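You operate a simulated robot arm through the tools that you are given. There is no shell and no other tool. Be economical: measure what you need, move in short steps, check, and stop when the job is done.

Carry out the task below with a simulated two-armed robot. There is one attempt and no reset: what you move stays moved.

Task
Polish the scuffed pane in the green frame and seal a patch of it.
Fine: scuff off with polish on the pink pad, then a patch of sealer with the purple pad; the pane stays where it lies; pads back. Set down upright: pink polish pad, purple buff pad. A coat counts when it lies all over at full strength: go over it till it gets no stronger. What is to be rubbed or washed off counts as gone when no trace of it is left.
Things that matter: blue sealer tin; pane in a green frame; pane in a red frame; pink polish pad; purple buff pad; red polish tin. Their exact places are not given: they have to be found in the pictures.

It is judged by the outcome, as a careful person would: the job done as asked, and still so three seconds after it is handed in. It fails if anything else is knocked over, pushed out of place, dropped, spilled or broken. Lids that push on must go on centred and level and be pressed home; caps that screw on are set level and turned clockwise until they are tight.

Robot
Two 7-joint arms with two-finger parallel grippers on one trunk, hanging from a carriage that runs on a gantry, over the field with the corners [-1260, 2102], [-1260, -198], [20, -198], [20, 2102] (x, y) and turns from -384 to 304 degrees about z. Base frame: it is fixed where the carriage stands at the start and does not move with it; the origin is on the floor, on the carriage's upright axis, x ahead of it, y to its left, z up. Units: mm, degrees, N and s.
The left shoulder is at the start at [40, 173, 1571], the right one opposite. With the tool pointing down near the work surface each hand reaches from about 100 to 620 mm from the robot's upright axis, wherever it stands, measured 20 degrees to its own side. Places, roughly: blue sealer tin [800, 200, 900]; red polish tin [800, -300, 900]. Payload 3.43 kg a hand.
The tool frame of a hand sits at the grasp point between the pads (the TCP): z along the fingers, y along the line on which they close. The tips reach 30 mm beyond it. Largest opening 94 mm; finger width 28, thickness 10; the body of the gripper, 50 by 96 mm, starts 55 mm behind the TCP.
Orientation is that of the tool frame in the base frame, as [roll, pitch, yaw] about the fixed x, y, z axes, in that order (R = Rz(yaw) Ry(pitch) Rx(roll)). With the fingers straight down and closing along the base's y, the tool's x points along the base's -x, its y along +y and its z along -z.

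Tools
- The arms move only by the tool play_rows. It takes "left_deltas", "right_deltas" or both (then of equal length, played together; a hand with none holds still); each is a list of rows, each a list of 3 entries, a list of its own where there are three numbers: the shift along the tool's x, y, z in mm, then the turn, a rotation vector about the tool's x, y, z in degrees, then the finger opening in mm, from 0 to 94. In form: [[[x, y, z], [wx, wy, wz], fingers], ...]. A call has 1 to 20 rows; each row shifts and turns the commanded pose from where the row before left it, along the tool's axes as they then stand. A row lasts 0.2 s, in which the tool goes at most 50 mm and 8.6 degrees; a call with a longer step from one row to the next is refused whole, and so is a gripper value outside its range. Where a pose cannot be reached the arm comes as near as it can. A force on the tool above 40 N (or 10 N above the force at the start of the call, whichever is more), or a blocked arm, ends the call early, and 0.2 s more pass. The fingers move at their own pace (about 72 mm/s each) and stop on an object; they squeeze with about 27 N. The grip force told is the motor's: it shows also when the fingers shut on nothing. Time passes only in rows, and 0.2 s behind the last, so rows that do not move let the fingers close. The reply holds the time, the measured pose of the TCP, the force on the tool along the base axes, the opening and the grip force, in the units named above and with some noise, with the torque about the TCP (base axes, N m) and any sound that the robot's microphone picked up, and new pictures: "views" is both (left out), scene, wrist or none (wrist: the cameras of the hands that moved).
- Cameras (640 x 400 px; columns grow to the right, rows downward): "scene" is now at [219.6, -22.8, 1844.7]; the picture's right is [-0.33, -0.95, 0.00], its down [-0.84, 0.29, -0.47] and it looks along [0.44, -0.15, -0.88] (base axes); focal length 249 px, centre (320, 200). "left" rides on the left gripper at [76, -14, -102] in its tool frame; the picture's right is [0.18, 0.98, 0.00], its down [-0.75, 0.14, -0.64] and it looks along [-0.63, 0.12, 0.77] (tool axes); focal length 243 px, centre (320, 200). "right" rides on the right gripper at [76, 14, -102] in its tool frame; the picture's right is [-0.18, 0.98, 0.00], its down [-0.75, -0.14, -0.64] and it looks along [-0.63, -0.12, 0.77] (tool axes); focal length 243 px, centre (320, 200).
- move_column(by): slides the trunk up (or, below 0, down) by that many mm; the arms and the scene camera ride with it, the base frame stays. It gives what a move gives, with no picture.
- base_move(legs): drives the robot by 1 to 6 legs, each [ahead, left, turn to the left] in mm, mm and degrees, along the robot's own axes; the way and the turn of a leg run together, so that a leg with both is an arc; at most 1500 mm and 180 degrees a leg. The arms and the cameras ride along, it lands a little off, and it stops where it bumps. It keeps to its track: a leg is cut to what the track allows. It gives what a move gives, and a new picture of the scene camera.
- aim_head(pan, tilt): turns the head with the scene camera to pan (to the left, within 86 degrees either way) and tilt (down, from -29 to 69), counted from straight ahead of the robot. It gives what a move gives, and a new picture of the scene camera.
- pixel_to_xyz(camera, pixels): for up to 12 pixels [column, row] of the newest picture of that camera ("zoom" is the newest enlarged one), the place [x, y, z] in the base frame of the surface seen there, good to about 2 mm. It takes no simulated time.
- close_up(camera, box): a new picture of the part [left, top, right, bottom] of that camera's present view, enlarged. It takes no simulated time.
- finish_job(): hands the job in; it is judged then, once.

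Work in short steps. Measure before you move; look again where a grasp or a placing could have gone wrong, and mend it. You have 80 turns and 260 pictures in all, those below and enlarged ones among them. Open the grippers and draw the arms clear of the work before you hand the job in, unless the task says otherwise; then end with one line.

The tools are called after "Call:" as name(argument=value, ...) on one line, values as JSON. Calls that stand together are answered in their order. play_rows: Moves the arms, as the interface text tells. Its arguments: {"type":"object","properties":{"left_deltas":{"type":"array","items":{"type":"array"}},"right_deltas":{"type":"array","items":{"type":"array"}},"views":{"type":"string","enum":["both","scene","wrist","none"]}},"required":[]} The other tools are called the same way: move_column (by) slides the trunk up or down; base_move (legs) drives the base; aim_head (pan, tilt) turns the head that bears the scene camera; pixel_to_xyz (camera, pixels) gives the place of the surface under pixels of a picture; close_up (camera, box) takes an enlarged picture of a part of a camera's view; finish_job () hands the job in.

At the start:

```text
time_s: 0.0
left_position: [627.5, 179.2, 1201.9]
left_tcp_rot: [-179.9, 0.6, -179.9]
left_contact_force: [21.0, -30.9, -104.1]
left_wrist_torque: [4.14, -6.51, 2.8]
left_finger_gap: 93.8
left_finger_force: 0.1
right_position: [533.0, -262.2, 1179.2]
right_tcp_rot: [178.3, 6.0, 178.2]
right_contact_force: [100.4, 153.6, -235.6]
right_wrist_torque: [-18.44, -11.84, -15.54]
right_finger_gap: 94.0
right_finger_force: 0.1
trunk travel left (down, up): [-724.0, 57.0]
robot x, y, heading: [-2.3, -2.9, 0.1]
head pan, tilt: [-19.1, 62.1]
```

scene: 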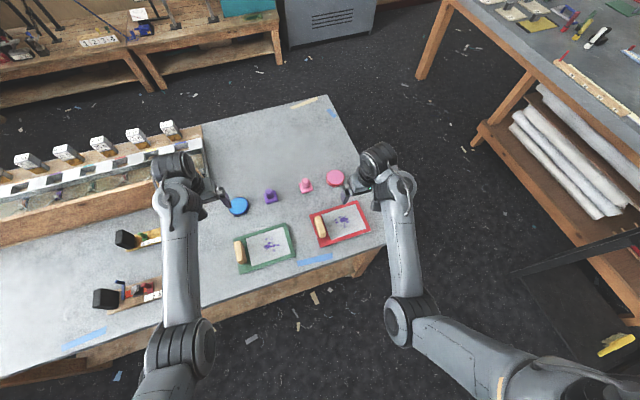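
right: 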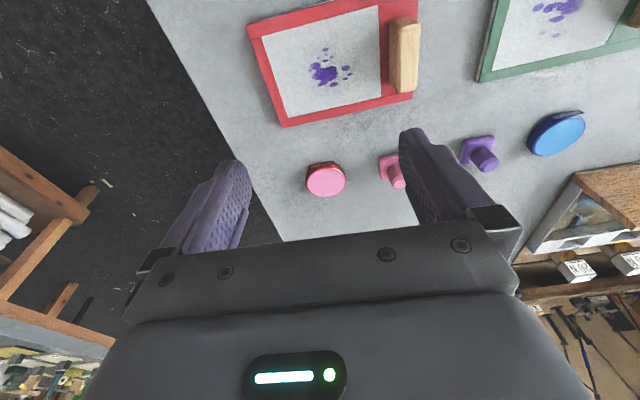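
left: 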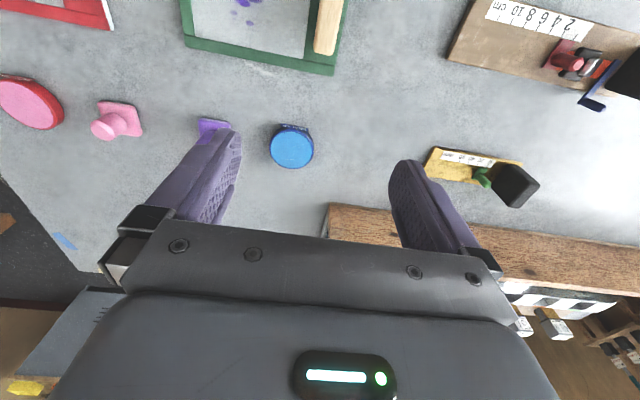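

The scene shows the green pane around (267,247), red pane (340,225), purple pad (271,196), pink pad (306,185), tins blue (238,206) and pink/red (335,178). I enlarge that area to see details.

Call:
close_up(camera="scene", box=[210, 150, 390, 280])

Call:
close_up(camera="left", box=[0, 0, 360, 200])

Call:
pixel_to_xyz(camera="scene", pixels=[[271, 193], [306, 184], [238, 206], [335, 178], [268, 246], [240, 252], [286, 225], [295, 257], [235, 240], [241, 272], [320, 228], [300, 220]])

```text
3.08 times, centred on (300, 215) of scene
```

zoom: 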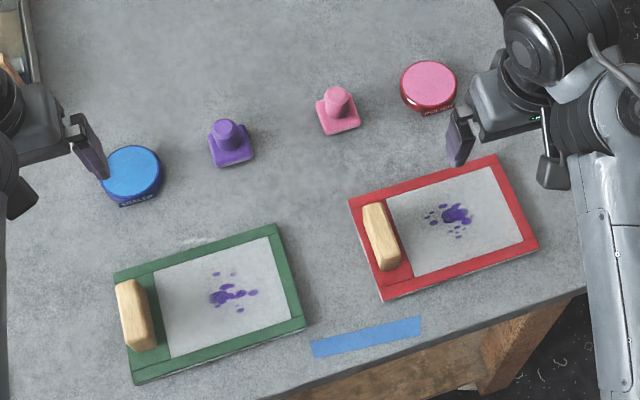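

```text
1.78 times, centred on (180, 100) of left
```

zoom: 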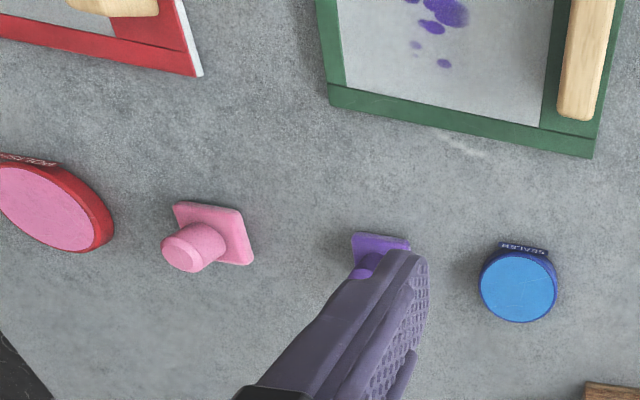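

```text
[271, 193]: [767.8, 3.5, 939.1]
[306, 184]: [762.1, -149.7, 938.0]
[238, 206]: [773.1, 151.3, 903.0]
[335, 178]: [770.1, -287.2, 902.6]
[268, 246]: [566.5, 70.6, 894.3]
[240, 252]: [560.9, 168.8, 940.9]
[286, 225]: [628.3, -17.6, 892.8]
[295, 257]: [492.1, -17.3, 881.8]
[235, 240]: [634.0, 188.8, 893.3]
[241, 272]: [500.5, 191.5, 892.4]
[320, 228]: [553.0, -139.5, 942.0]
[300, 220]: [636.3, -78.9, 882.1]
```

Pads stand at x≈765, a bit far, so the trunk must come lower to extend the reach. First I raise both hands, then lower the column.

Call:
play_rows(left_deltas=[[[0, 0, -25], [0, 0, 0], 94], [[0, 0, -25], [0, 0, 0], 94], [[0, 0, -25], [0, 0, 0], 94], [[0, 0, -25], [0, 0, 0], 94], [[0, 0, -25], [0, 0, 0], 94], [[0, 0, -25], [0, 0, 0], 94]], right_deltas=[[[0, 0, -25], [0, 0, 0], 94], [[0, 0, -25], [0, 0, 0], 94], [[0, 0, -25], [0, 0, 0], 94], [[0, 0, -25], [0, 0, 0], 94], [[0, 0, -25], [0, 0, 0], 94], [[0, 0, -25], [0, 0, 0], 94]], views="none")

Call:
move_column(by=-300)

Call:
base_move(legs=[[22, 0, 0]])

```text
time_s: 0.3
left_position: [633.9, 178.0, 1213.6]
left_tcp_rot: [-179.9, 2.3, -179.7]
left_contact_force: [15.0, -12.4, -38.6]
left_wrist_torque: [1.49, -1.62, 1.08]
left_finger_gap: 94.1
left_finger_force: 0.1
right_position: [538.5, -260.5, 1191.6]
right_tcp_rot: [177.2, 8.4, 176.3]
right_contact_force: [45.4, 37.7, -73.4]
right_wrist_torque: [-4.5, -2.55, -4.15]
right_finger_gap: 94.1
right_finger_force: 0.0
trunk travel left (down, up): [-724.0, 57.0]
robot x, y, heading: [-1.5, -2.1, -0.1]
head pan, tilt: [-19.1, 62.1]
stopped in row 1 (left hand): the force on the tool passed its limit (the readings are from after the stop); the commanded pose is now the measured one
```

```text
time_s: 0.8
left_position: [634.3, 178.2, 1208.0]
left_tcp_rot: [-179.8, 2.5, -179.6]
left_contact_force: [8.1, -6.1, -21.5]
left_wrist_torque: [0.76, -0.91, 0.52]
left_finger_gap: 94.0
left_finger_force: 0.1
right_position: [540.4, -260.6, 1186.6]
right_tcp_rot: [177.1, 8.6, 176.2]
right_contact_force: [14.8, 14.4, -25.2]
right_wrist_torque: [-1.67, -0.86, -1.52]
right_finger_gap: 94.1
right_finger_force: 0.0
trunk travel left (down, up): [-720.0, 61.0]
robot x, y, heading: [0.6, -1.0, -0.1]
head pan, tilt: [-19.1, 62.1]
stopped: the force on the tool passed its limit (the readings are from after the stop); the commanded pose is now the measured one
```

```text
time_s: 1.6
left_position: [649.3, 177.8, 1208.4]
left_tcp_rot: [-179.8, 2.6, -179.6]
left_contact_force: [4.2, -2.9, -9.9]
left_wrist_torque: [0.35, -0.52, 0.28]
left_finger_gap: 94.0
left_finger_force: 0.0
right_position: [555.9, -259.2, 1188.7]
right_tcp_rot: [177.0, 8.6, 176.1]
right_contact_force: [6.0, 4.9, -9.2]
right_wrist_torque: [-0.59, -0.33, -0.51]
right_finger_gap: 94.0
right_finger_force: 0.1
trunk travel left (down, up): [-720.0, 61.0]
robot x, y, heading: [17.0, -0.3, 0.1]
head pan, tilt: [-19.1, 62.1]
stopped in leg 1: the force on the tool passed its limit (the readings are from after the stop); the commanded pose is now the measured one
```

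scene: 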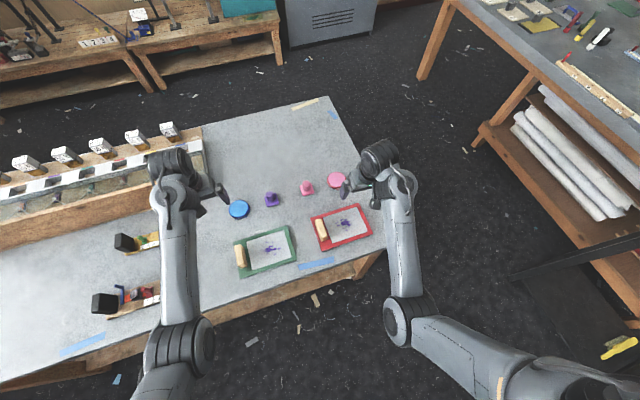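

The force readings were a start-up transient that has decayed. I repeat the raise and level the right hand a little.

Call:
play_rows(left_deltas=[[[0, 0, 0], [0, 0, 0], 94], [[0, 0, -15], [0, 0, 0], 94], [[0, 0, -25], [0, 0, 0], 94], [[0, 0, -25], [0, 0, 0], 94], [[0, 0, -25], [0, 0, 0], 94], [[0, 0, -25], [0, 0, 0], 94], [[0, 0, -25], [0, 0, 0], 94], [[0, 0, -25], [0, 0, 0], 94]], right_deltas=[[[0, 0, 0], [0, 0, 0], 94], [[0, 0, -15], [0, 0, 0], 94], [[0, 0, -25], [0, 0, 0], 94], [[0, 0, -25], [0, 0, 0], 94], [[0, 0, -25], [0, 0, 0], 94], [[0, 0, -25], [0, 0, 0], 94], [[0, 0, -25], [0, 0, 0], 94], [[0, 0, -25], [0, 0, 0], 94]], views="none")

Call:
move_column(by=-300)

```text
time_s: 2.1
left_position: [650.4, 179.0, 1211.1]
left_tcp_rot: [-179.8, 2.9, -179.5]
left_contact_force: [5.7, -4.9, -14.1]
left_wrist_torque: [0.55, -0.66, 0.38]
left_finger_gap: 93.8
left_finger_force: 0.1
right_position: [558.0, -261.8, 1190.3]
right_tcp_rot: [176.9, 9.0, 175.7]
right_contact_force: [11.7, 9.9, -17.4]
right_wrist_torque: [-1.12, -0.59, -1.04]
right_finger_gap: 94.3
right_finger_force: 0.0
trunk travel left (down, up): [-720.0, 61.0]
robot x, y, heading: [16.4, -0.4, -0.2]
head pan, tilt: [-19.1, 62.1]
stopped in row 2 (right hand): the force on the tool passed its limit (the readings are from after the stop); the commanded pose is now the measured one
```

```text
time_s: 3.2
left_position: [650.9, 178.6, 1134.2]
left_tcp_rot: [-179.8, 2.9, -179.4]
left_contact_force: [4.1, -3.9, -12.5]
left_wrist_torque: [0.48, -0.65, 0.32]
left_finger_gap: 93.9
left_finger_force: 0.0
right_position: [557.8, -259.7, 1113.3]
right_tcp_rot: [176.8, 9.0, 175.5]
right_contact_force: [7.6, 9.0, -12.9]
right_wrist_torque: [-0.87, -0.48, -0.81]
right_finger_gap: 93.9
right_finger_force: 0.1
trunk travel left (down, up): [-643.0, 138.0]
robot x, y, heading: [13.5, -1.3, -0.1]
head pan, tilt: [-19.1, 62.1]
stopped: the force on the tool passed its limit (the readings are from after the stop); the commanded pose is now the measured one
```

The forces seem to come from abrupt motion; I try a gentler ramp upward.

Call:
play_rows(left_deltas=[[[0, 0, 0], [0, 0, 0], 94], [[0, 0, 0], [0, 0, 0], 94], [[0, 0, -3], [0, 0, 0], 94], [[0, 0, -6], [0, 0, 0], 94], [[0, 0, -9], [0, 0, 0], 94], [[0, 0, -9], [0, 0, 0], 94], [[0, 0, -9], [0, 0, 0], 94], [[0, 0, -9], [0, 0, 0], 94]], right_deltas=[[[0, 0, 0], [0, 0, 0], 94], [[0, 0, 0], [0, 0, 0], 94], [[0, 0, -3], [0, 0, 0], 94], [[0, 0, -6], [0, 0, 0], 94], [[0, 0, -9], [0, 0, 0], 94], [[0, 0, -9], [0, 0, 0], 94], [[0, 0, -9], [0, 0, 0], 94], [[0, 0, -9], [0, 0, 0], 94]], views="both")

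```text
time_s: 4.0
left_position: [650.5, 178.0, 1134.7]
left_tcp_rot: [-179.8, 2.9, -179.5]
left_contact_force: [2.9, -3.4, -11.0]
left_wrist_torque: [0.44, -0.59, 0.29]
left_finger_gap: 94.3
left_finger_force: 0.0
right_position: [557.8, -260.5, 1114.8]
right_tcp_rot: [176.8, 9.1, 175.6]
right_contact_force: [8.2, 7.4, -13.8]
right_wrist_torque: [-0.88, -0.53, -0.8]
right_finger_gap: 94.0
right_finger_force: 0.2
trunk travel left (down, up): [-643.0, 138.0]
robot x, y, heading: [17.5, 4.4, -0.0]
head pan, tilt: [-19.1, 62.1]
stopped in row 3 (right hand): the force on the tool passed its limit (the readings are from after the stop); the commanded pose is now the measured one
```

scene: 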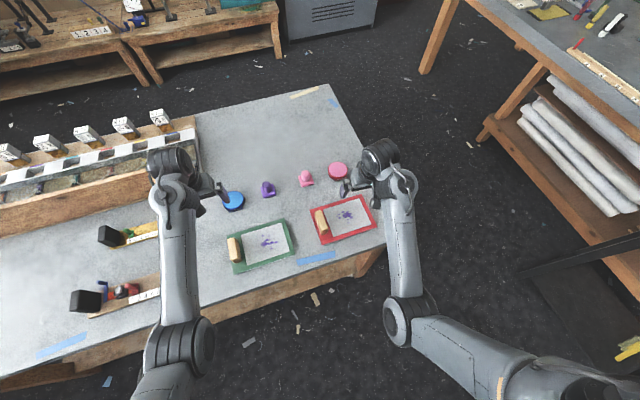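
right: 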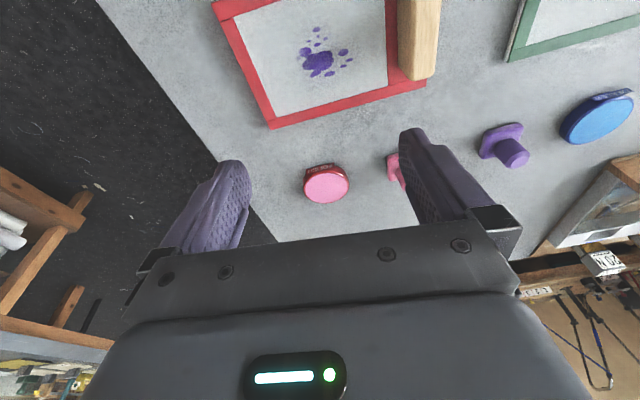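
left: 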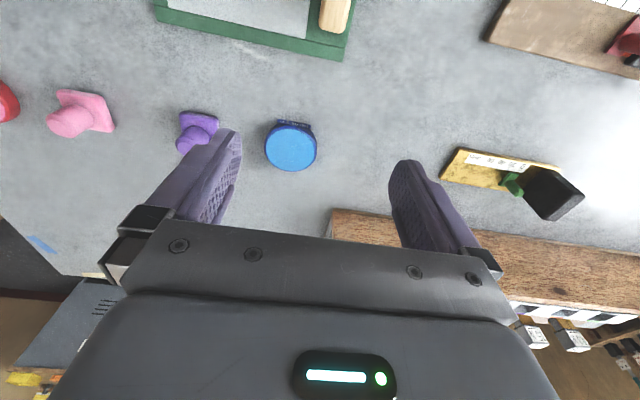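

Nothing touches the hands, so upward may run into a joint limit. I test moving the right and left hands back toward the robot slightly and down.

Call:
play_rows(left_deltas=[[[0, 0, 0], [0, 0, 0], 94], [[4, 0, 2], [0, 0, 0], 94], [[8, 0, 5], [0, 0, 0], 94], [[8, 0, 5], [0, 0, 0], 94], [[8, 0, 5], [0, 0, 0], 94]], views="none")

Call:
play_rows(right_deltas=[[[0, 0, 0], [0, 0, 0], 94], [[4, 0, 2], [0, 0, 0], 94], [[8, 0, 5], [0, 0, 0], 94], [[8, 0, 5], [0, 0, 0], 94], [[8, 0, 5], [0, 0, 0], 94]], views="none")

```text
time_s: 4.6
left_position: [644.7, 177.0, 1130.4]
left_tcp_rot: [-179.7, 3.2, -179.7]
left_contact_force: [6.1, -5.6, -16.2]
left_wrist_torque: [0.66, -0.79, 0.51]
left_finger_gap: 93.9
left_finger_force: 0.0
right_position: [557.5, -260.1, 1113.5]
right_tcp_rot: [176.7, 9.1, 175.4]
right_contact_force: [7.2, 4.9, -9.8]
right_wrist_torque: [-0.64, -0.35, -0.58]
right_finger_gap: 94.1
right_finger_force: 0.1
trunk travel left (down, up): [-643.0, 138.0]
robot x, y, heading: [17.4, 0.5, 0.1]
head pan, tilt: [-19.1, 62.1]
stopped in row 3 (left hand): the force on the tool passed its limit (the readings are from after the stop); the commanded pose is now the measured one
```

```text
time_s: 5.8
left_position: [645.1, 178.0, 1132.0]
left_tcp_rot: [-179.7, 3.1, -179.8]
left_contact_force: [7.9, -9.8, -28.8]
left_wrist_torque: [1.14, -1.68, 0.84]
left_finger_gap: 94.0
left_finger_force: 0.0
right_position: [535.3, -257.1, 1093.4]
right_tcp_rot: [177.0, 9.0, 175.5]
right_contact_force: [1.0, -0.4, 0.2]
right_wrist_torque: [-0.01, 0.01, -0.01]
right_finger_gap: 93.8
right_finger_force: 0.0
trunk travel left (down, up): [-643.0, 138.0]
robot x, y, heading: [13.5, -0.2, 0.0]
head pan, tilt: [-19.1, 62.1]
```

The right hand came free of force; left still has residual. Let me move the left down more and to see which direction relieves.

Call:
play_rows(left_deltas=[[[0, 0, 0], [0, 0, 0], 94], [[0, 0, 3], [0, 0, 0], 94], [[0, 0, 5], [0, 0, 0], 94], [[0, 0, 8], [0, 0, 0], 94], [[0, 0, 8], [0, 0, 0], 94]], views="none")

Call:
play_rows(right_deltas=[[[0, 0, 0], [0, 0, 0], 94], [[4, 0, 0], [0, 0, 0], 94], [[10, 0, 0], [0, 0, 0], 94], [[15, 0, 0], [0, 0, 0], 94], [[15, 0, 0], [0, 0, 0], 94]], views="none")

```text
time_s: 7.0
left_position: [645.0, 178.5, 1107.8]
left_tcp_rot: [-179.7, 3.0, -179.7]
left_contact_force: [0.0, 0.6, -0.2]
left_wrist_torque: [0.03, 0.03, -0.03]
left_finger_gap: 94.2
left_finger_force: 0.1
right_position: [534.8, -257.6, 1093.7]
right_tcp_rot: [176.8, 9.0, 175.5]
right_contact_force: [-1.0, 0.3, -0.3]
right_wrist_torque: [-0.01, 0.0, 0.01]
right_finger_gap: 94.1
right_finger_force: 0.0
trunk travel left (down, up): [-643.0, 138.0]
robot x, y, heading: [12.2, 1.4, -0.1]
head pan, tilt: [-19.1, 62.1]
```

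```text
time_s: 8.3
left_position: [645.6, 177.7, 1108.0]
left_tcp_rot: [-179.7, 3.0, -179.8]
left_contact_force: [-0.3, 0.0, -0.5]
left_wrist_torque: [-0.02, -0.02, -0.02]
left_finger_gap: 93.9
left_finger_force: 0.1
right_position: [492.3, -253.9, 1087.7]
right_tcp_rot: [176.7, 9.2, 175.1]
right_contact_force: [7.8, 3.7, -13.8]
right_wrist_torque: [-0.5, -0.7, -0.44]
right_finger_gap: 94.1
right_finger_force: 0.0
trunk travel left (down, up): [-643.0, 138.0]
robot x, y, heading: [11.1, 1.6, 0.1]
head pan, tilt: [-19.1, 62.1]
stopped in row 5 (right hand): the force on the tool passed its limit (the readings are from after the stop); the commanded pose is now the measured one
```

Limit appears when the hand is high and close to the body; extending should allow it. I move the right hand out forward (tool -x) with leveling, gently.

Call:
play_rows(right_deltas=[[[0, 0, 0], [0, 0, 0], 94], [[-10, 0, 2], [0, 0, 0], 94], [[-20, 0, 0], [0, 2, 0], 94], [[-25, 0, 0], [0, 2, 0], 94], [[-25, 0, 0], [0, 2, 0], 94], [[-25, 0, 0], [0, 2, 0], 94], [[-25, 0, 0], [0, 1, 0], 94], [[-25, 0, 0], [0, 0, 0], 94], [[-20, 0, 0], [0, 0, 0], 94]], views="none")

Call:
play_rows(left_deltas=[[[0, 0, 0], [0, 0, 0], 94], [[-10, 0, 0], [0, 0, 0], 94], [[-15, 0, 0], [0, 0, 0], 94], [[-20, 0, 0], [0, 0, 0], 94], [[-20, 0, 0], [0, 0, 0], 94]], views="none")

```text
time_s: 9.0
left_position: [646.4, 178.1, 1107.9]
left_tcp_rot: [-179.8, 3.1, -179.8]
left_contact_force: [-0.6, 0.2, -0.7]
left_wrist_torque: [-0.02, 0.0, -0.01]
left_finger_gap: 94.0
left_finger_force: 0.1
right_position: [514.3, -254.6, 1088.4]
right_tcp_rot: [176.7, 8.7, 174.8]
right_contact_force: [11.7, 5.6, -17.3]
right_wrist_torque: [-0.76, -0.68, -0.7]
right_finger_gap: 94.0
right_finger_force: 0.1
trunk travel left (down, up): [-643.0, 138.0]
robot x, y, heading: [18.6, 0.1, -0.3]
head pan, tilt: [-19.1, 62.1]
stopped in row 3 (right hand): the force on the tool passed its limit (the readings are from after the stop); the commanded pose is now the measured one
```

```text
time_s: 10.4
left_position: [711.2, 177.3, 1110.0]
left_tcp_rot: [-179.7, 3.1, -179.7]
left_contact_force: [-0.5, -0.1, 0.0]
left_wrist_torque: [-0.04, -0.01, 0.03]
left_finger_gap: 94.1
left_finger_force: 0.1
right_position: [513.7, -254.6, 1089.4]
right_tcp_rot: [176.6, 8.7, 174.8]
right_contact_force: [8.3, 5.2, -15.2]
right_wrist_torque: [-0.64, -0.69, -0.53]
right_finger_gap: 94.0
right_finger_force: 0.2
trunk travel left (down, up): [-643.0, 138.0]
robot x, y, heading: [18.3, -0.2, -0.2]
head pan, tilt: [-19.1, 62.1]
stopped in row 5 (right hand): the force on the tool passed its limit (the readings are from after the stop); the commanded pose is now the measured one
```

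Left moves freely outward. I now lower the right to relieve it, then go outward and level it.

Call:
play_rows(right_deltas=[[[0, 0, 0], [0, 0, 0], 94], [[0, 0, 3], [0, 0, 0], 94], [[0, 0, 8], [0, 0, 0], 94], [[-5, 0, 15], [0, 0, 0], 94], [[-15, 0, 15], [0, 0, 0], 94], [[-20, 0, 0], [0, 0, 0], 94], [[-25, 0, 0], [0, 0, 0], 94], [[-25, 0, 0], [0, 0, 0], 94], [[-25, 0, 0], [0, 2, 0], 94], [[-25, 0, 0], [0, 2, 0], 94]], views="none")

```text
time_s: 12.6
left_position: [710.6, 176.7, 1111.0]
left_tcp_rot: [-179.7, 3.2, -179.7]
left_contact_force: [-0.3, -0.6, -0.2]
left_wrist_torque: [-0.01, -0.01, -0.01]
left_finger_gap: 94.1
left_finger_force: 0.0
right_position: [658.7, -264.8, 1068.9]
right_tcp_rot: [176.6, 4.6, 175.1]
right_contact_force: [0.5, 0.5, 0.4]
right_wrist_torque: [-0.01, -0.01, -0.01]
right_finger_gap: 93.7
right_finger_force: 0.1
trunk travel left (down, up): [-643.0, 138.0]
robot x, y, heading: [16.3, -1.5, -0.1]
head pan, tilt: [-19.1, 62.1]
```

Both are force-free now. Moving the right hand over the pink pad (target ≈ [762,-150,1010]) and leveling it.

Call:
play_rows(right_deltas=[[[0, 0, 0], [0, 0, 0], 94], [[-10, 10, 5], [1, 1, -1], 94], [[-16, 16, 9], [1, 1, -1], 94], [[-16, 18, 9], [1, 1, -1], 94], [[-16, 18, 9], [0.4, 1, -1], 94], [[-16, 18, 9], [0, 0.6, -1], 94], [[-16, 18, 9], [0, 0, 0], 94], [[-13, 14, 9], [0, 0, 0], 94]], views="both")

```text
time_s: 14.4
left_position: [711.2, 178.1, 1109.1]
left_tcp_rot: [-179.7, 3.1, -179.7]
left_contact_force: [-0.7, -0.3, 0.8]
left_wrist_torque: [0.0, 0.01, -0.03]
left_finger_gap: 93.7
left_finger_force: 0.1
right_position: [705.8, -169.0, 1043.3]
right_tcp_rot: [-179.8, 0.1, -179.7]
right_contact_force: [-0.5, -0.6, -0.9]
right_wrist_torque: [0.01, 0.0, 0.01]
right_finger_gap: 94.1
right_finger_force: 0.1
right hand out of reach, approached as far as the arm can: row 5, 6, 7, 8
trunk travel left (down, up): [-643.0, 138.0]
robot x, y, heading: [15.4, -2.4, 0.1]
head pan, tilt: [-19.1, 62.1]
```

scene: 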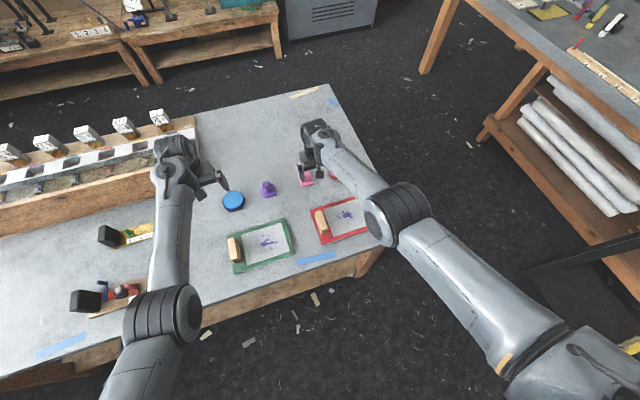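
right: 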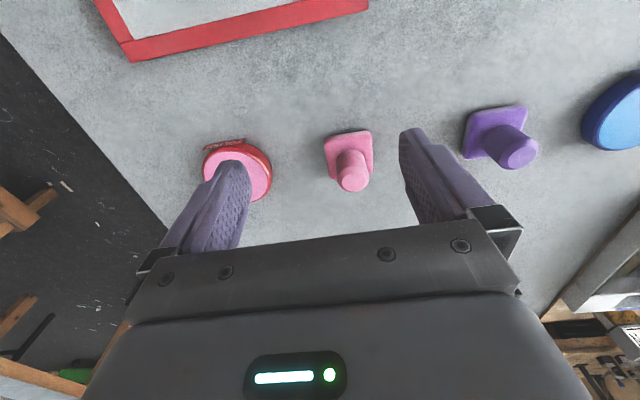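

The right arm is fully stretched; lowering the trunk by 100 mm makes the reach longer. Hands remain clear (tips ≥ 913 over bare bench at x≈706).

Call:
move_column(by=-90)

Call:
play_rows(right_deltas=[[[0, 0, 0], [0, 0, 0], 94], [[-4, 0, -10], [0, 0, 0], 94], [[-6, 2, -15], [0, 0, 0], 94], [[-6, 2, -15], [0, 0, 0], 94], [[-6, 2, -15], [0, 0, 0], 94], [[-6, 2, -15], [0, 0, 0], 94]], left_deltas=[[[0, 0, 0], [0, 0, 0], 94], [[0, 0, -10], [0, 0, 0], 94], [[0, 0, -15], [0, 0, 0], 94], [[0, 0, -15], [0, 0, 0], 94], [[0, 0, -15], [0, 0, 0], 94], [[0, 0, -15], [0, 0, 0], 94]], views="none")

```text
time_s: 15.6
left_position: [711.0, 177.4, 1020.9]
left_tcp_rot: [-179.7, 3.2, -179.8]
left_contact_force: [0.3, 0.6, -0.1]
left_wrist_torque: [-0.04, -0.02, 0.02]
left_finger_gap: 94.0
left_finger_force: 0.0
right_position: [706.4, -168.6, 953.7]
right_tcp_rot: [-179.7, 0.0, -179.8]
right_contact_force: [0.1, 0.5, 0.5]
right_wrist_torque: [-0.01, 0.0, -0.01]
right_finger_gap: 94.0
right_finger_force: 0.1
trunk travel left (down, up): [-553.0, 228.0]
robot x, y, heading: [15.7, 2.9, 0.2]
head pan, tilt: [-19.1, 62.1]
```

```text
time_s: 17.0
left_position: [707.5, 178.2, 1088.6]
left_tcp_rot: [-179.7, 3.2, -179.7]
left_contact_force: [-1.2, -0.4, 0.0]
left_wrist_torque: [0.04, 0.02, -0.01]
left_finger_gap: 94.1
left_finger_force: 0.1
right_position: [726.7, -160.9, 1024.7]
right_tcp_rot: [-179.8, 0.1, -179.7]
right_contact_force: [0.3, 0.6, 0.2]
right_wrist_torque: [0.0, -0.03, -0.02]
right_finger_gap: 93.9
right_finger_force: 0.2
right hand out of reach, approached as far as the arm can: row 5
trunk travel left (down, up): [-553.0, 228.0]
robot x, y, heading: [17.2, -1.3, -0.2]
head pan, tilt: [-19.1, 62.1]
```

Works. I lower another 90 mm and raise again.

Call:
move_column(by=-90)

Call:
play_rows(right_deltas=[[[0, 0, 0], [0, 0, 0], 94], [[-4, 0, -10], [0, 0, 0], 94], [[-6, 2, -15], [0, 0, 0], 94], [[-6, 2, -15], [0, 0, 0], 94], [[-6, 2, -15], [0, 0, 0], 94], [[-6, 2, -15], [0, 0, 0], 94]], left_deltas=[[[0, 0, 0], [0, 0, 0], 94], [[0, 0, -10], [0, 0, 0], 94], [[0, 0, -15], [0, 0, 0], 94], [[0, 0, -15], [0, 0, 0], 94], [[0, 0, -15], [0, 0, 0], 94], [[0, 0, -15], [0, 0, 0], 94]], views="both")

```text
time_s: 18.3
left_position: [707.7, 176.9, 999.3]
left_tcp_rot: [-179.6, 3.1, -179.7]
left_contact_force: [0.3, 0.0, 0.0]
left_wrist_torque: [0.01, 0.04, 0.03]
left_finger_gap: 93.9
left_finger_force: 0.1
right_position: [728.9, -160.7, 935.2]
right_tcp_rot: [-179.8, 0.1, -179.7]
right_contact_force: [0.5, -0.5, -0.6]
right_wrist_torque: [0.02, 0.02, 0.02]
right_finger_gap: 94.1
right_finger_force: 0.0
trunk travel left (down, up): [-463.0, 318.0]
robot x, y, heading: [16.8, 1.0, -0.1]
head pan, tilt: [-19.1, 62.1]
```

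```text
time_s: 19.2
left_position: [707.2, 176.3, 1027.5]
left_tcp_rot: [-179.7, 3.8, -179.6]
left_contact_force: [7.0, -4.9, -17.0]
left_wrist_torque: [0.67, -0.82, 0.52]
left_finger_gap: 93.8
left_finger_force: 0.1
right_position: [733.8, -158.3, 962.3]
right_tcp_rot: [-179.9, 0.2, -179.8]
right_contact_force: [-0.3, -0.1, 0.2]
right_wrist_torque: [-0.02, -0.03, 0.03]
right_finger_gap: 94.0
right_finger_force: 0.1
right hand out of reach, approached as far as the arm can: row 3
trunk travel left (down, up): [-463.0, 318.0]
robot x, y, heading: [15.6, -4.3, 0.2]
head pan, tilt: [-19.1, 62.1]
stopped in row 4 (left hand): the force on the tool passed its limit (the readings are from after the stop); the commanded pose is now the measured one
```

scene: 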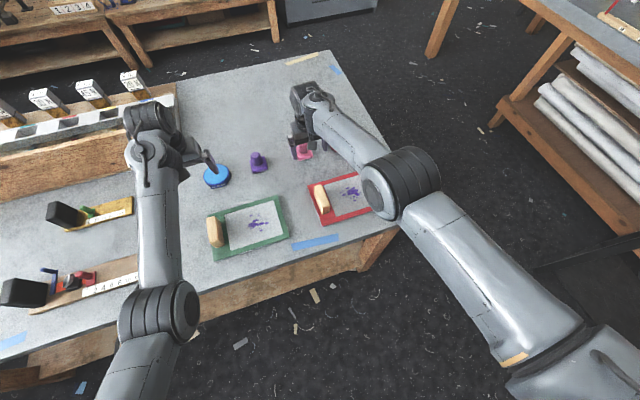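
right: 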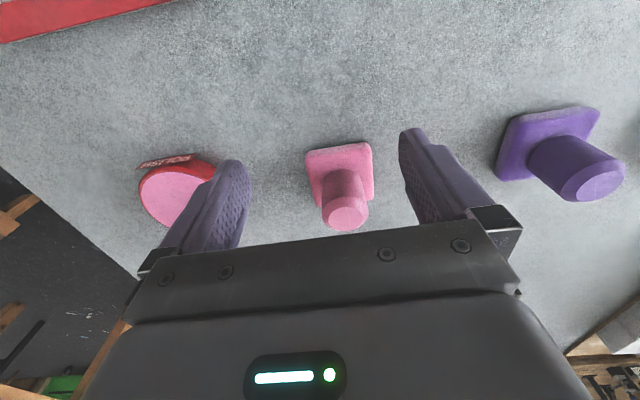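
left: 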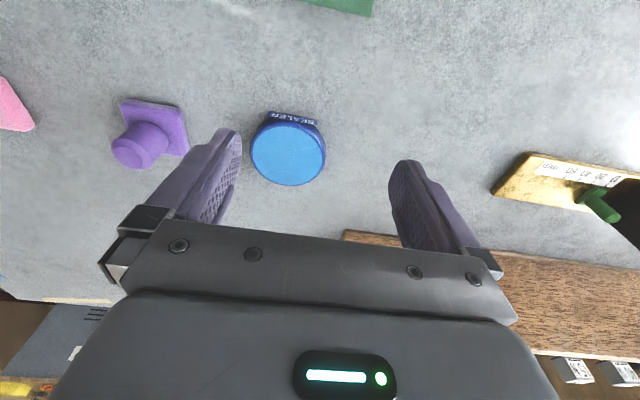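

I measure the pads and tins from the wrist pictures, and relieve the left hand by lowering slightly.

Call:
pixel_to_xyz(camera="right", pixels=[[345, 217], [342, 200], [311, 152], [367, 146], [373, 192], [313, 200], [170, 190], [142, 190], [205, 172], [593, 182], [590, 110], [505, 175]])

Call:
pixel_to_xyz(camera="left", pixels=[[288, 150], [288, 184], [252, 150], [325, 153], [288, 122], [131, 150], [125, 102], [180, 107], [187, 155], [288, 112]])

Call:
play_rows(left_deltas=[[[0, 0, 0], [0, 0, 0], 94], [[0, 0, 3], [0, 0, 0], 94], [[0, 0, 8], [0, 0, 0], 94], [[0, 0, 9], [0, 0, 0], 94], [[0, 0, 9], [0, 0, 0], 94]], views="none")

Call:
close_up(camera="right", box=[120, 120, 400, 260])

```text
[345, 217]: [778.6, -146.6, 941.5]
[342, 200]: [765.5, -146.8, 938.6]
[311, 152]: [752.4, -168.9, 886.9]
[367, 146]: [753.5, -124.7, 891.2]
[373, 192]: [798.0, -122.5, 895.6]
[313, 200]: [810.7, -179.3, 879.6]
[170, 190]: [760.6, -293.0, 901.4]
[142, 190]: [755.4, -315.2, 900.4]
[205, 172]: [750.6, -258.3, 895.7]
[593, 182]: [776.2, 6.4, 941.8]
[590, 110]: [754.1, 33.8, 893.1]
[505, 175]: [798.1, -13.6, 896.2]
```

```text
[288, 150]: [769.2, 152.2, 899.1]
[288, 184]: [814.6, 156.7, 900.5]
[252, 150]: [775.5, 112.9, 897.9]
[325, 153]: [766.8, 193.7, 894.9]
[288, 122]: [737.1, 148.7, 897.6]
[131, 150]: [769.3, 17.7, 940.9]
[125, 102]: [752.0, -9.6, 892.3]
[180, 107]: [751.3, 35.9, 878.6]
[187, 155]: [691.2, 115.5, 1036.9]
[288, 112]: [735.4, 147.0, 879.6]
```

```text
time_s: 20.4
left_position: [708.6, 176.4, 997.7]
left_tcp_rot: [-179.7, 3.6, -179.7]
left_contact_force: [0.9, 0.3, 0.2]
left_wrist_torque: [0.01, -0.04, 0.03]
left_finger_gap: 94.0
left_finger_force: 0.2
right_position: [735.5, -158.8, 962.1]
right_tcp_rot: [-179.8, 0.2, -179.9]
right_contact_force: [0.4, 0.3, -0.6]
right_wrist_torque: [-0.01, 0.03, 0.02]
right_finger_gap: 93.9
right_finger_force: 0.1
trunk travel left (down, up): [-463.0, 318.0]
robot x, y, heading: [18.1, 0.1, 0.0]
head pan, tilt: [-19.1, 62.1]
```

```text
2.29 times, centred on (260, 190) of right
```

zoom: 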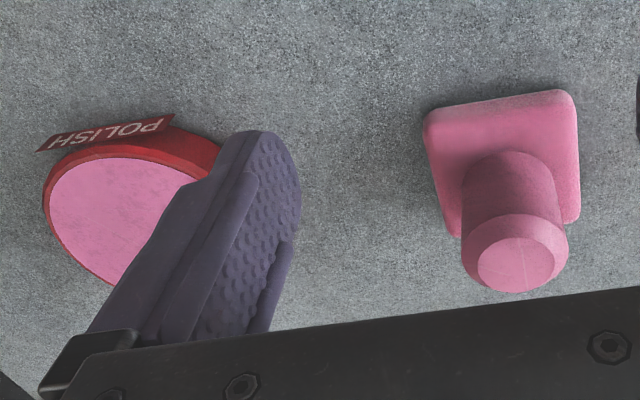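

Straight reach is too short for x≈775, but turning the trunk left brings the right shoulder forward. I raise the column for clearance and turn 45° left, looking along.

Call:
move_column(by=150)

Call:
base_move(legs=[[0, 0, 45]])

Call:
aim_head(pan=-55, tilt=50)

```text
time_s: 22.1
left_position: [709.4, 177.3, 1147.7]
left_tcp_rot: [-179.7, 3.6, -179.6]
left_contact_force: [-0.3, 0.8, 0.6]
left_wrist_torque: [-0.02, 0.01, 0.0]
left_finger_gap: 94.2
left_finger_force: 0.0
right_position: [736.0, -158.7, 1112.0]
right_tcp_rot: [-179.7, 0.2, -179.8]
right_contact_force: [0.4, -0.4, 0.2]
right_wrist_torque: [-0.04, -0.02, 0.02]
right_finger_gap: 93.8
right_finger_force: 0.2
trunk travel left (down, up): [-613.0, 168.0]
robot x, y, heading: [19.9, 0.2, 0.1]
head pan, tilt: [-19.1, 62.1]
```

```text
time_s: 24.5
left_position: [394.4, 606.6, 1148.3]
left_tcp_rot: [-179.7, 3.7, -135.9]
left_contact_force: [-0.3, -1.1, 0.5]
left_wrist_torque: [0.02, -0.05, 0.05]
left_finger_gap: 93.8
left_finger_force: 0.0
right_position: [643.8, 383.7, 1112.5]
right_tcp_rot: [-179.8, 0.2, -136.0]
right_contact_force: [-0.2, -0.2, -0.5]
right_wrist_torque: [0.01, 0.01, 0.0]
right_finger_gap: 94.0
right_finger_force: 0.1
trunk travel left (down, up): [-613.0, 168.0]
robot x, y, heading: [21.7, -1.1, 43.7]
head pan, tilt: [-19.1, 62.1]
```

scene: 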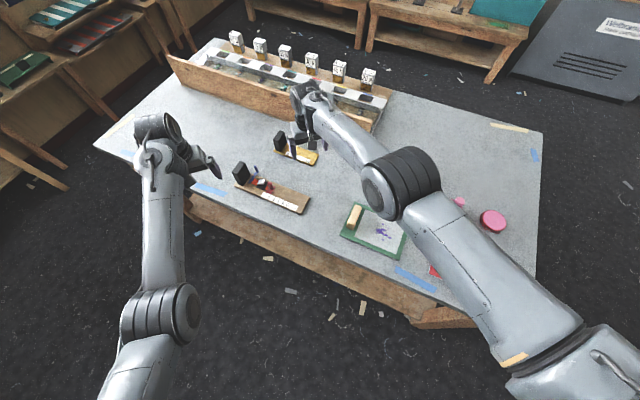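

```text
time_s: 25.5
left_position: [395.4, 606.1, 1146.3]
left_tcp_rot: [-179.7, 3.7, -135.9]
left_contact_force: [-0.5, 1.2, 0.0]
left_wrist_torque: [0.01, 0.02, 0.01]
left_finger_gap: 93.9
left_finger_force: 0.1
right_position: [644.6, 383.4, 1111.5]
right_tcp_rot: [-179.9, 0.3, -136.0]
right_contact_force: [-0.4, 0.7, 0.1]
right_wrist_torque: [0.02, 0.04, 0.01]
right_finger_gap: 94.1
right_finger_force: 0.0
trunk travel left (down, up): [-613.0, 168.0]
robot x, y, heading: [17.2, -0.4, 43.8]
head pan, tilt: [-55.0, 50.0]
```

scene: 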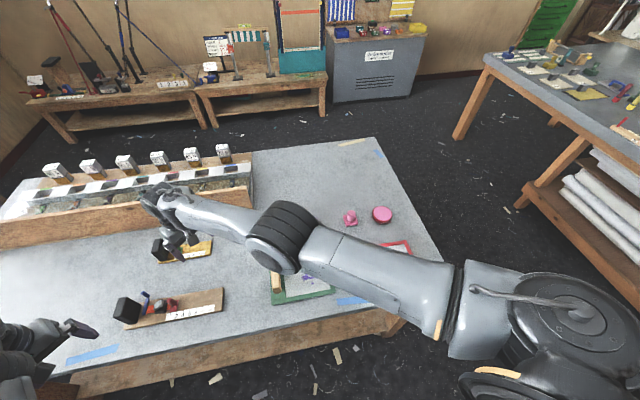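

The way is clear. I swing the right hand to above the pink pad (≈[775,-147,1110]) turning the tool back to yaw 180.

Call:
play_rows(right_deltas=[[[17.1, -29.5, 0], [0, 0, 2.75], 94], [[15.7, -30.3, 0], [0, 0, 2.75], 94], [[14.2, -31, 0], [0, 0, 2.75], 94], [[12.7, -31.6, 0], [0, 0, 2.75], 94], [[11.2, -32.2, 0], [0, 0, 2.75], 94], [[9.6, -32.7, 0], [0, 0, 2.75], 94], [[8, -33.1, 0], [0, 0, 2.75], 94], [[6.4, -33.5, 0], [0, 0, 2.75], 94], [[4.8, -33.8, 0], [0, 0, 2.75], 94], [[3.2, -34, 0], [0, 0, 2.75], 94], [[1.5, -34.1, 0], [0, 0, 2.75], 94], [[-0.1, -34.1, 0], [0, 0, 2.75], 94], [[-1.7, -34.1, 0], [0, 0, 2.75], 94], [[-3.4, -33.9, 0], [0, 0, 2.75], 94], [[-5, -33.7, 0], [0, 0, 2.75], 94], [[-6.6, -33.5, 0], [0, 0, 2.75], 94]], views="both")

```text
time_s: 27.0
left_position: [394.9, 607.3, 1147.6]
left_tcp_rot: [-179.7, 3.5, -136.0]
left_contact_force: [0.3, 0.5, 1.9]
left_wrist_torque: [-0.03, -0.04, 0.01]
left_finger_gap: 94.0
left_finger_force: 0.0
right_position: [720.6, 184.9, 1123.8]
right_tcp_rot: [-178.4, 1.2, -152.2]
right_contact_force: [30.8, -11.1, -63.0]
right_wrist_torque: [2.34, -1.49, 1.41]
right_finger_gap: 94.0
right_finger_force: 0.0
right hand out of reach, approached as far as the arm can: row 4, 5
trunk travel left (down, up): [-613.0, 168.0]
robot x, y, heading: [16.1, 3.3, 43.9]
head pan, tilt: [-55.0, 50.0]
stopped in row 7 (right hand): the force on the tool passed its limit (the readings are from after the stop); the commanded pose is now the measured one
```

scene: 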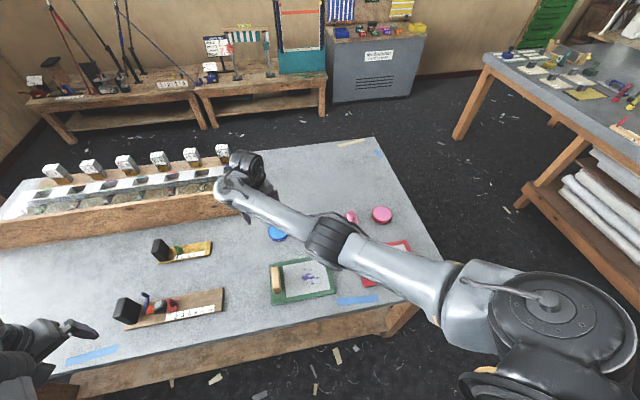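
right: 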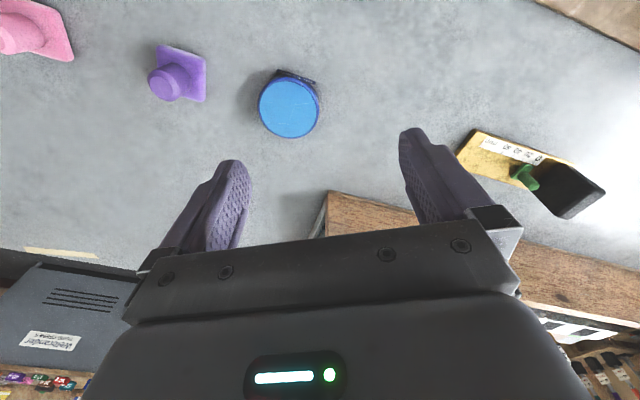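

A limit again with the hand too high relative to the shoulder; lowering relieves it. I go down gently and continue sideways, over free bench.

Call:
play_rows(right_deltas=[[[0, 0, 0], [0, 0, 0], 94], [[2, 0, 5], [0, 0, 0], 94], [[3, 0, 10], [0, 0, 0], 94], [[3, 0, 15], [0, 0, 0], 94], [[3, 0, 15], [0, 0, 0], 94], [[0, 0, 15], [0, 0, 0], 94], [[0, 0, 15], [0, 0, 0], 94]], views="none")

```text
time_s: 27.5
left_position: [394.6, 606.9, 1147.9]
left_tcp_rot: [-179.7, 3.6, -136.0]
left_contact_force: [-0.2, 0.2, -0.1]
left_wrist_torque: [0.01, 0.01, 0.02]
left_finger_gap: 93.9
left_finger_force: 0.1
right_position: [721.3, 182.5, 1123.0]
right_tcp_rot: [-178.3, 1.3, -151.9]
right_contact_force: [12.1, -5.9, -34.2]
right_wrist_torque: [1.26, -1.43, 0.69]
right_finger_gap: 94.2
right_finger_force: 0.1
trunk travel left (down, up): [-613.0, 168.0]
robot x, y, heading: [16.2, 1.8, 43.9]
head pan, tilt: [-55.0, 50.0]
stopped in row 2 (right hand): the force on the tool passed its limit (the readings are from after the stop); the commanded pose is now the measured one
```

Call:
play_rows(right_deltas=[[[0, 0, 0], [0, 0, 0], 94], [[0, 0, 0], [0, 0, 0], 94], [[0, 0, 3], [0, 0, 0], 94], [[0, 0, 6], [0, 0, 0], 94], [[0, 0, 10], [0, 0, 0], 94], [[0, 0, 12], [0, 0, 0], 94], [[0, 0, 15], [0, 0, 0], 94], [[0, 0, 15], [0, 0, 0], 94]], views="none")

```text
time_s: 28.1
left_position: [394.4, 606.2, 1147.8]
left_tcp_rot: [-179.7, 3.6, -135.9]
left_contact_force: [0.3, 0.7, -0.1]
left_wrist_torque: [-0.01, -0.01, 0.01]
left_finger_gap: 93.8
left_finger_force: 0.1
right_position: [721.3, 183.9, 1122.9]
right_tcp_rot: [-178.2, 1.3, -151.7]
right_contact_force: [10.1, -3.6, -18.8]
right_wrist_torque: [0.77, -0.4, 0.48]
right_finger_gap: 93.9
right_finger_force: 0.0
trunk travel left (down, up): [-613.0, 168.0]
robot x, y, heading: [19.1, 0.5, 43.8]
head pan, tilt: [-55.0, 50.0]
stopped in row 3 (right hand): the force on the tool passed its limit (the readings are from after the stop); the commanded pose is now the measured one
```

I back up along the path it came from (reverse yaw and sideways, plus down).

Call:
play_rows(right_deltas=[[[0, 0, 0], [0, 0, 0], 94], [[-2, 6, 3], [0, 0, -1], 94], [[-4, 12, 6], [0, 0, -2], 94], [[-6, 20, 10], [0, 0, -2], 94], [[-6, 20, 10], [0, 0, -2], 94]], views="none")

```text
time_s: 29.3
left_position: [394.4, 606.9, 1148.1]
left_tcp_rot: [-179.8, 3.6, -135.9]
left_contact_force: [-0.1, 0.8, -0.9]
left_wrist_torque: [0.01, 0.02, 0.01]
left_finger_gap: 93.9
left_finger_force: 0.1
right_position: [708.4, 241.6, 1092.9]
right_tcp_rot: [-178.3, 1.0, -144.8]
right_contact_force: [0.2, -0.4, 0.3]
right_wrist_torque: [0.03, -0.03, -0.02]
right_finger_gap: 93.8
right_finger_force: 0.0
trunk travel left (down, up): [-613.0, 168.0]
robot x, y, heading: [13.6, -0.0, 44.1]
head pan, tilt: [-55.0, 50.0]
```

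Free again. I now move lower and inward first (to ≈[650,0,1010]) keeping yaw.

Call:
play_rows(right_deltas=[[[6, -4, 6], [0, 0, 0], 94], [[15, -12, 8], [0, 0, 0], 94], [[15.4, -13.6, 8], [0, 0, 0], 94], [[15.4, -13.6, 8], [0, 0, 0], 94], [[15.4, -13.6, 8], [0, 0, 0], 94], [[15.4, -13.6, 8], [0, 0, 0], 94], [[15.4, -13.6, 8], [0, 0, 0], 94], [[15.4, -13.6, 8], [0, 0, 0], 94], [[15.4, -13.6, 8], [0, 0, 0], 94], [[15.4, -13.6, 4], [0, 0, 0], 94], [[15.4, -13.6, 4], [0, 0, 0], 94], [[15.4, -13.6, 4], [0, 0, 0], 94]], views="scene")

```text
time_s: 30.8
left_position: [394.9, 606.3, 1148.0]
left_tcp_rot: [-179.7, 3.6, -135.8]
left_contact_force: [0.2, -0.2, 0.1]
left_wrist_torque: [-0.03, 0.0, -0.02]
left_finger_gap: 93.9
left_finger_force: 0.2
right_position: [682.2, 132.5, 1044.9]
right_tcp_rot: [-178.1, 1.3, -144.4]
right_contact_force: [6.4, -1.8, -15.2]
right_wrist_torque: [0.53, -0.39, 0.24]
right_finger_gap: 94.1
right_finger_force: 0.2
trunk travel left (down, up): [-613.0, 168.0]
robot x, y, heading: [17.0, -0.8, 43.9]
head pan, tilt: [-55.0, 50.0]
stopped in row 7 (right hand): the force on the tool passed its limit (the readings are from after the stop); the commanded pose is now the measured one
```

scene: 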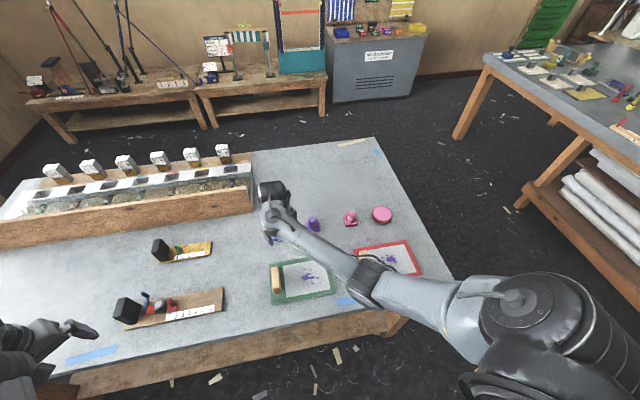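

The elbow limit appears when the hand is too high/close; the pad position itself (farther out, low) should be fine. I descend a bit first and sweep to above the pink pad at z≈985.

Call:
play_rows(right_deltas=[[[0, 0, 0], [0, 0, 0], 94], [[-4, 0, 4], [0, 0, 0], 94], [[-6, 0, 8], [0, 0, 0], 94], [[-4, -4, 8], [0, 0, 0], 94], [[8.7, -24, 5], [0, 0, 3], 94], [[7.2, -28.5, 5], [0, 0, 3], 94], [[5.7, -28.8, 5], [0, 0, 3], 94], [[3.2, -29.1, 5], [0, 0, 3], 94], [[0.7, -29.3, 5], [0, 0, 3], 94], [[-1, -29.4, 4], [-0.4, 0.2, 3], 94], [[-2.4, -29.4, 4], [-0.4, 0.3, 3], 94], [[-4, -29.3, 3], [-0.4, 0.3, 3], 94], [[-5.5, -29.2, 3], [-0.4, 0.3, 3], 94], [[-7, -25, 0], [-0.4, 0.3, 3], 94]], views="both")

```text
time_s: 33.8
left_position: [395.3, 606.0, 1148.5]
left_tcp_rot: [-179.7, 3.6, -135.9]
left_contact_force: [0.0, 0.0, -0.1]
left_wrist_torque: [-0.03, -0.01, -0.01]
left_finger_gap: 93.9
left_finger_force: 0.1
right_position: [801.8, -132.9, 992.9]
right_tcp_rot: [179.1, 0.3, -174.4]
right_contact_force: [-0.1, -0.3, -0.4]
right_wrist_torque: [0.0, 0.0, 0.0]
right_finger_gap: 94.3
right_finger_force: 0.1
trunk travel left (down, up): [-613.0, 168.0]
robot x, y, heading: [12.7, -0.9, 43.8]
head pan, tilt: [-55.0, 50.0]
```

scene: 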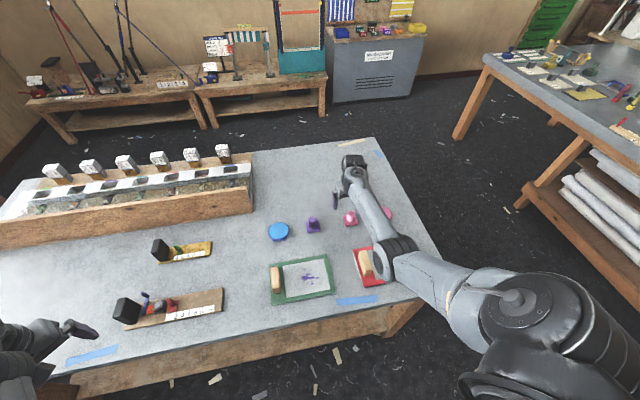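
right: 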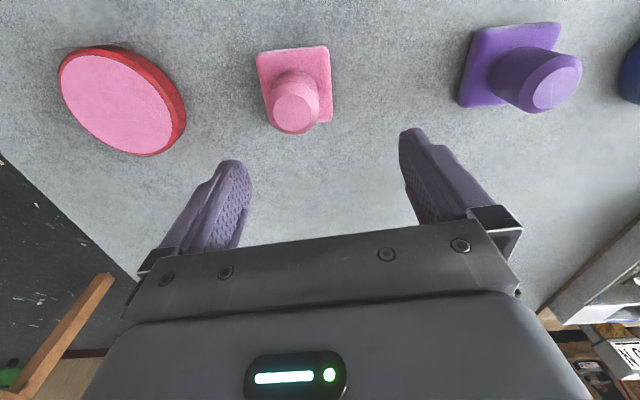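

Now over the pads. Measure the pink pad, tin, and purple pad precisely from this view.

Call:
pixel_to_xyz(camera="right", pixels=[[294, 108], [278, 102], [311, 103], [294, 130], [259, 54], [327, 48], [330, 120], [62, 78], [184, 120], [120, 100], [120, 50], [557, 88]])

Call:
close_up(camera="right", box=[40, 0, 360, 200])

```text
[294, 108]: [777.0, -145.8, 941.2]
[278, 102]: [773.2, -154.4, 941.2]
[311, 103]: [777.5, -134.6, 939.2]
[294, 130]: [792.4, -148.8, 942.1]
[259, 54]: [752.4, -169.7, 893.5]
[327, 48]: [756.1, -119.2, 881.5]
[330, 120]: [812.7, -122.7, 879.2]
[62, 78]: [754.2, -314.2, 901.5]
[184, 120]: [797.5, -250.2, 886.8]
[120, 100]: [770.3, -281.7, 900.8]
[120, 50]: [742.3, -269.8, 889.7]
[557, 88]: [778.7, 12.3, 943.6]
```

```text
2.00 times, centred on (200, 100) of right
```

zoom: 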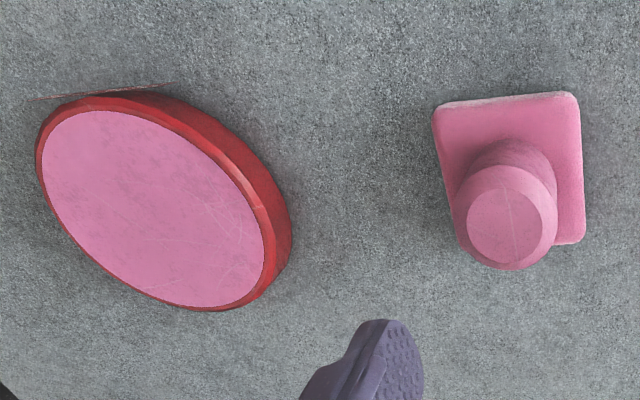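

I align over the pink knob (776,-146.5) and descend to z≈960 with an open hand, then check; also sample the tin rim.

Call:
pixel_to_xyz(camera="zoom", pixels=[[40, 165], [260, 262], [125, 113], [190, 303], [150, 210], [432, 110], [578, 97], [580, 235], [510, 225]])

Call:
play_rows(right_deltas=[[[5, -2, 0], [0, 0, 0], 94], [[8, -3, 0], [0.4, 0, 0], 94], [[8, -3, 3], [0.5, 0.3, 0], 94], [[6, -3, 5], [0, 0, 0], 94], [[0, 0, 8], [0, 0, 0], 94], [[0, 0, 8], [0, 0, 0], 94], [[0, 0, 8], [0, 0, 0], 94]], views="wrist")

```text
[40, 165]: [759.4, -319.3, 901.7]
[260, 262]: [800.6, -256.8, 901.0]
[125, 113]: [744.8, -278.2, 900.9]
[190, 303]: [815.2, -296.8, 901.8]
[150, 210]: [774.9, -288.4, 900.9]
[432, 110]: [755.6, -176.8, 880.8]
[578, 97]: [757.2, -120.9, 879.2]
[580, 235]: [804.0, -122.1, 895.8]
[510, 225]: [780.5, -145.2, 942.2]
```

```text
time_s: 35.4
left_position: [394.9, 606.5, 1146.8]
left_tcp_rot: [-179.8, 3.6, -135.8]
left_contact_force: [0.2, -0.9, 0.1]
left_wrist_torque: [0.01, -0.02, -0.01]
left_finger_gap: 94.1
left_finger_force: 0.0
right_position: [772.2, -144.2, 960.8]
right_tcp_rot: [-179.9, 0.0, -174.6]
right_contact_force: [-0.5, -0.2, 0.5]
right_wrist_torque: [-0.02, 0.04, 0.0]
right_finger_gap: 93.8
right_finger_force: 0.0
trunk travel left (down, up): [-613.0, 168.0]
robot x, y, heading: [19.8, 1.1, 44.0]
head pan, tilt: [-55.0, 50.0]
```

right: 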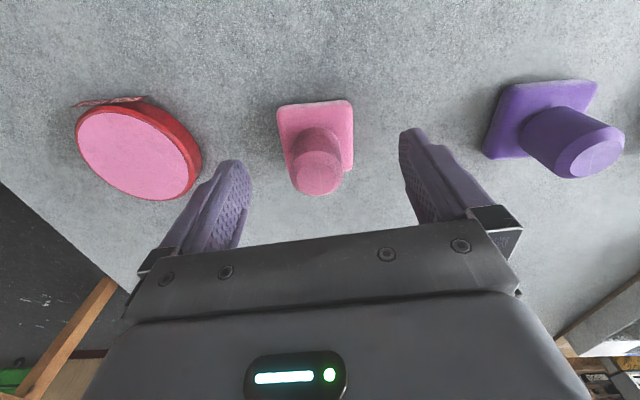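

Aligned within 4 mm; correct, descend to z≈929 and close on the knob.

Call:
play_rows(right_deltas=[[[-3.8, -2, 6], [0, 0, 0], 94], [[0, 0, 9], [0, 0, 0], 94], [[0, 0, 9], [0, 0, 0], 94], [[0, 0, 7.5], [0, 0, 0], 80], [[0, 0, 0], [0, 0, 0], 50], [[0, 0, 0], [0, 0, 0], 20], [[0, 0, 0], [0, 0, 0], 10], [[0, 0, 0], [0, 0, 0], 5], [[0, 0, 0], [0, 0, 0], 5]], views="wrist")

```text
time_s: 37.4
left_position: [394.3, 606.7, 1147.6]
left_tcp_rot: [-179.7, 3.6, -135.8]
left_contact_force: [-0.2, 0.9, -0.5]
left_wrist_torque: [-0.02, -0.01, -0.01]
left_finger_gap: 94.0
left_finger_force: 0.0
right_position: [776.4, -146.7, 930.7]
right_tcp_rot: [-179.9, 0.1, -174.5]
right_contact_force: [0.5, 0.9, 0.6]
right_wrist_torque: [0.04, -0.02, 0.0]
right_finger_gap: 33.7
right_finger_force: 26.8
trunk travel left (down, up): [-613.0, 168.0]
robot x, y, heading: [18.4, -2.3, 43.7]
head pan, tilt: [-55.0, 50.0]
```

right: 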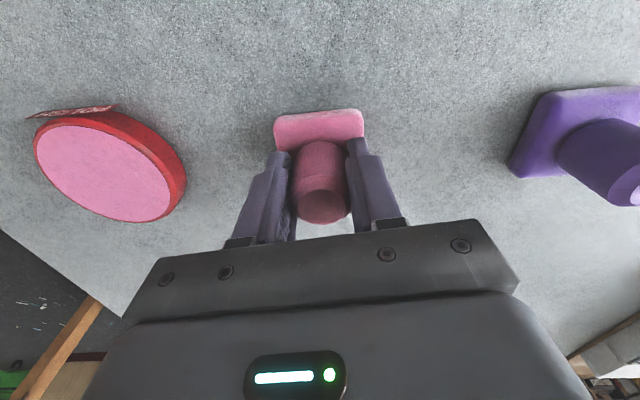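

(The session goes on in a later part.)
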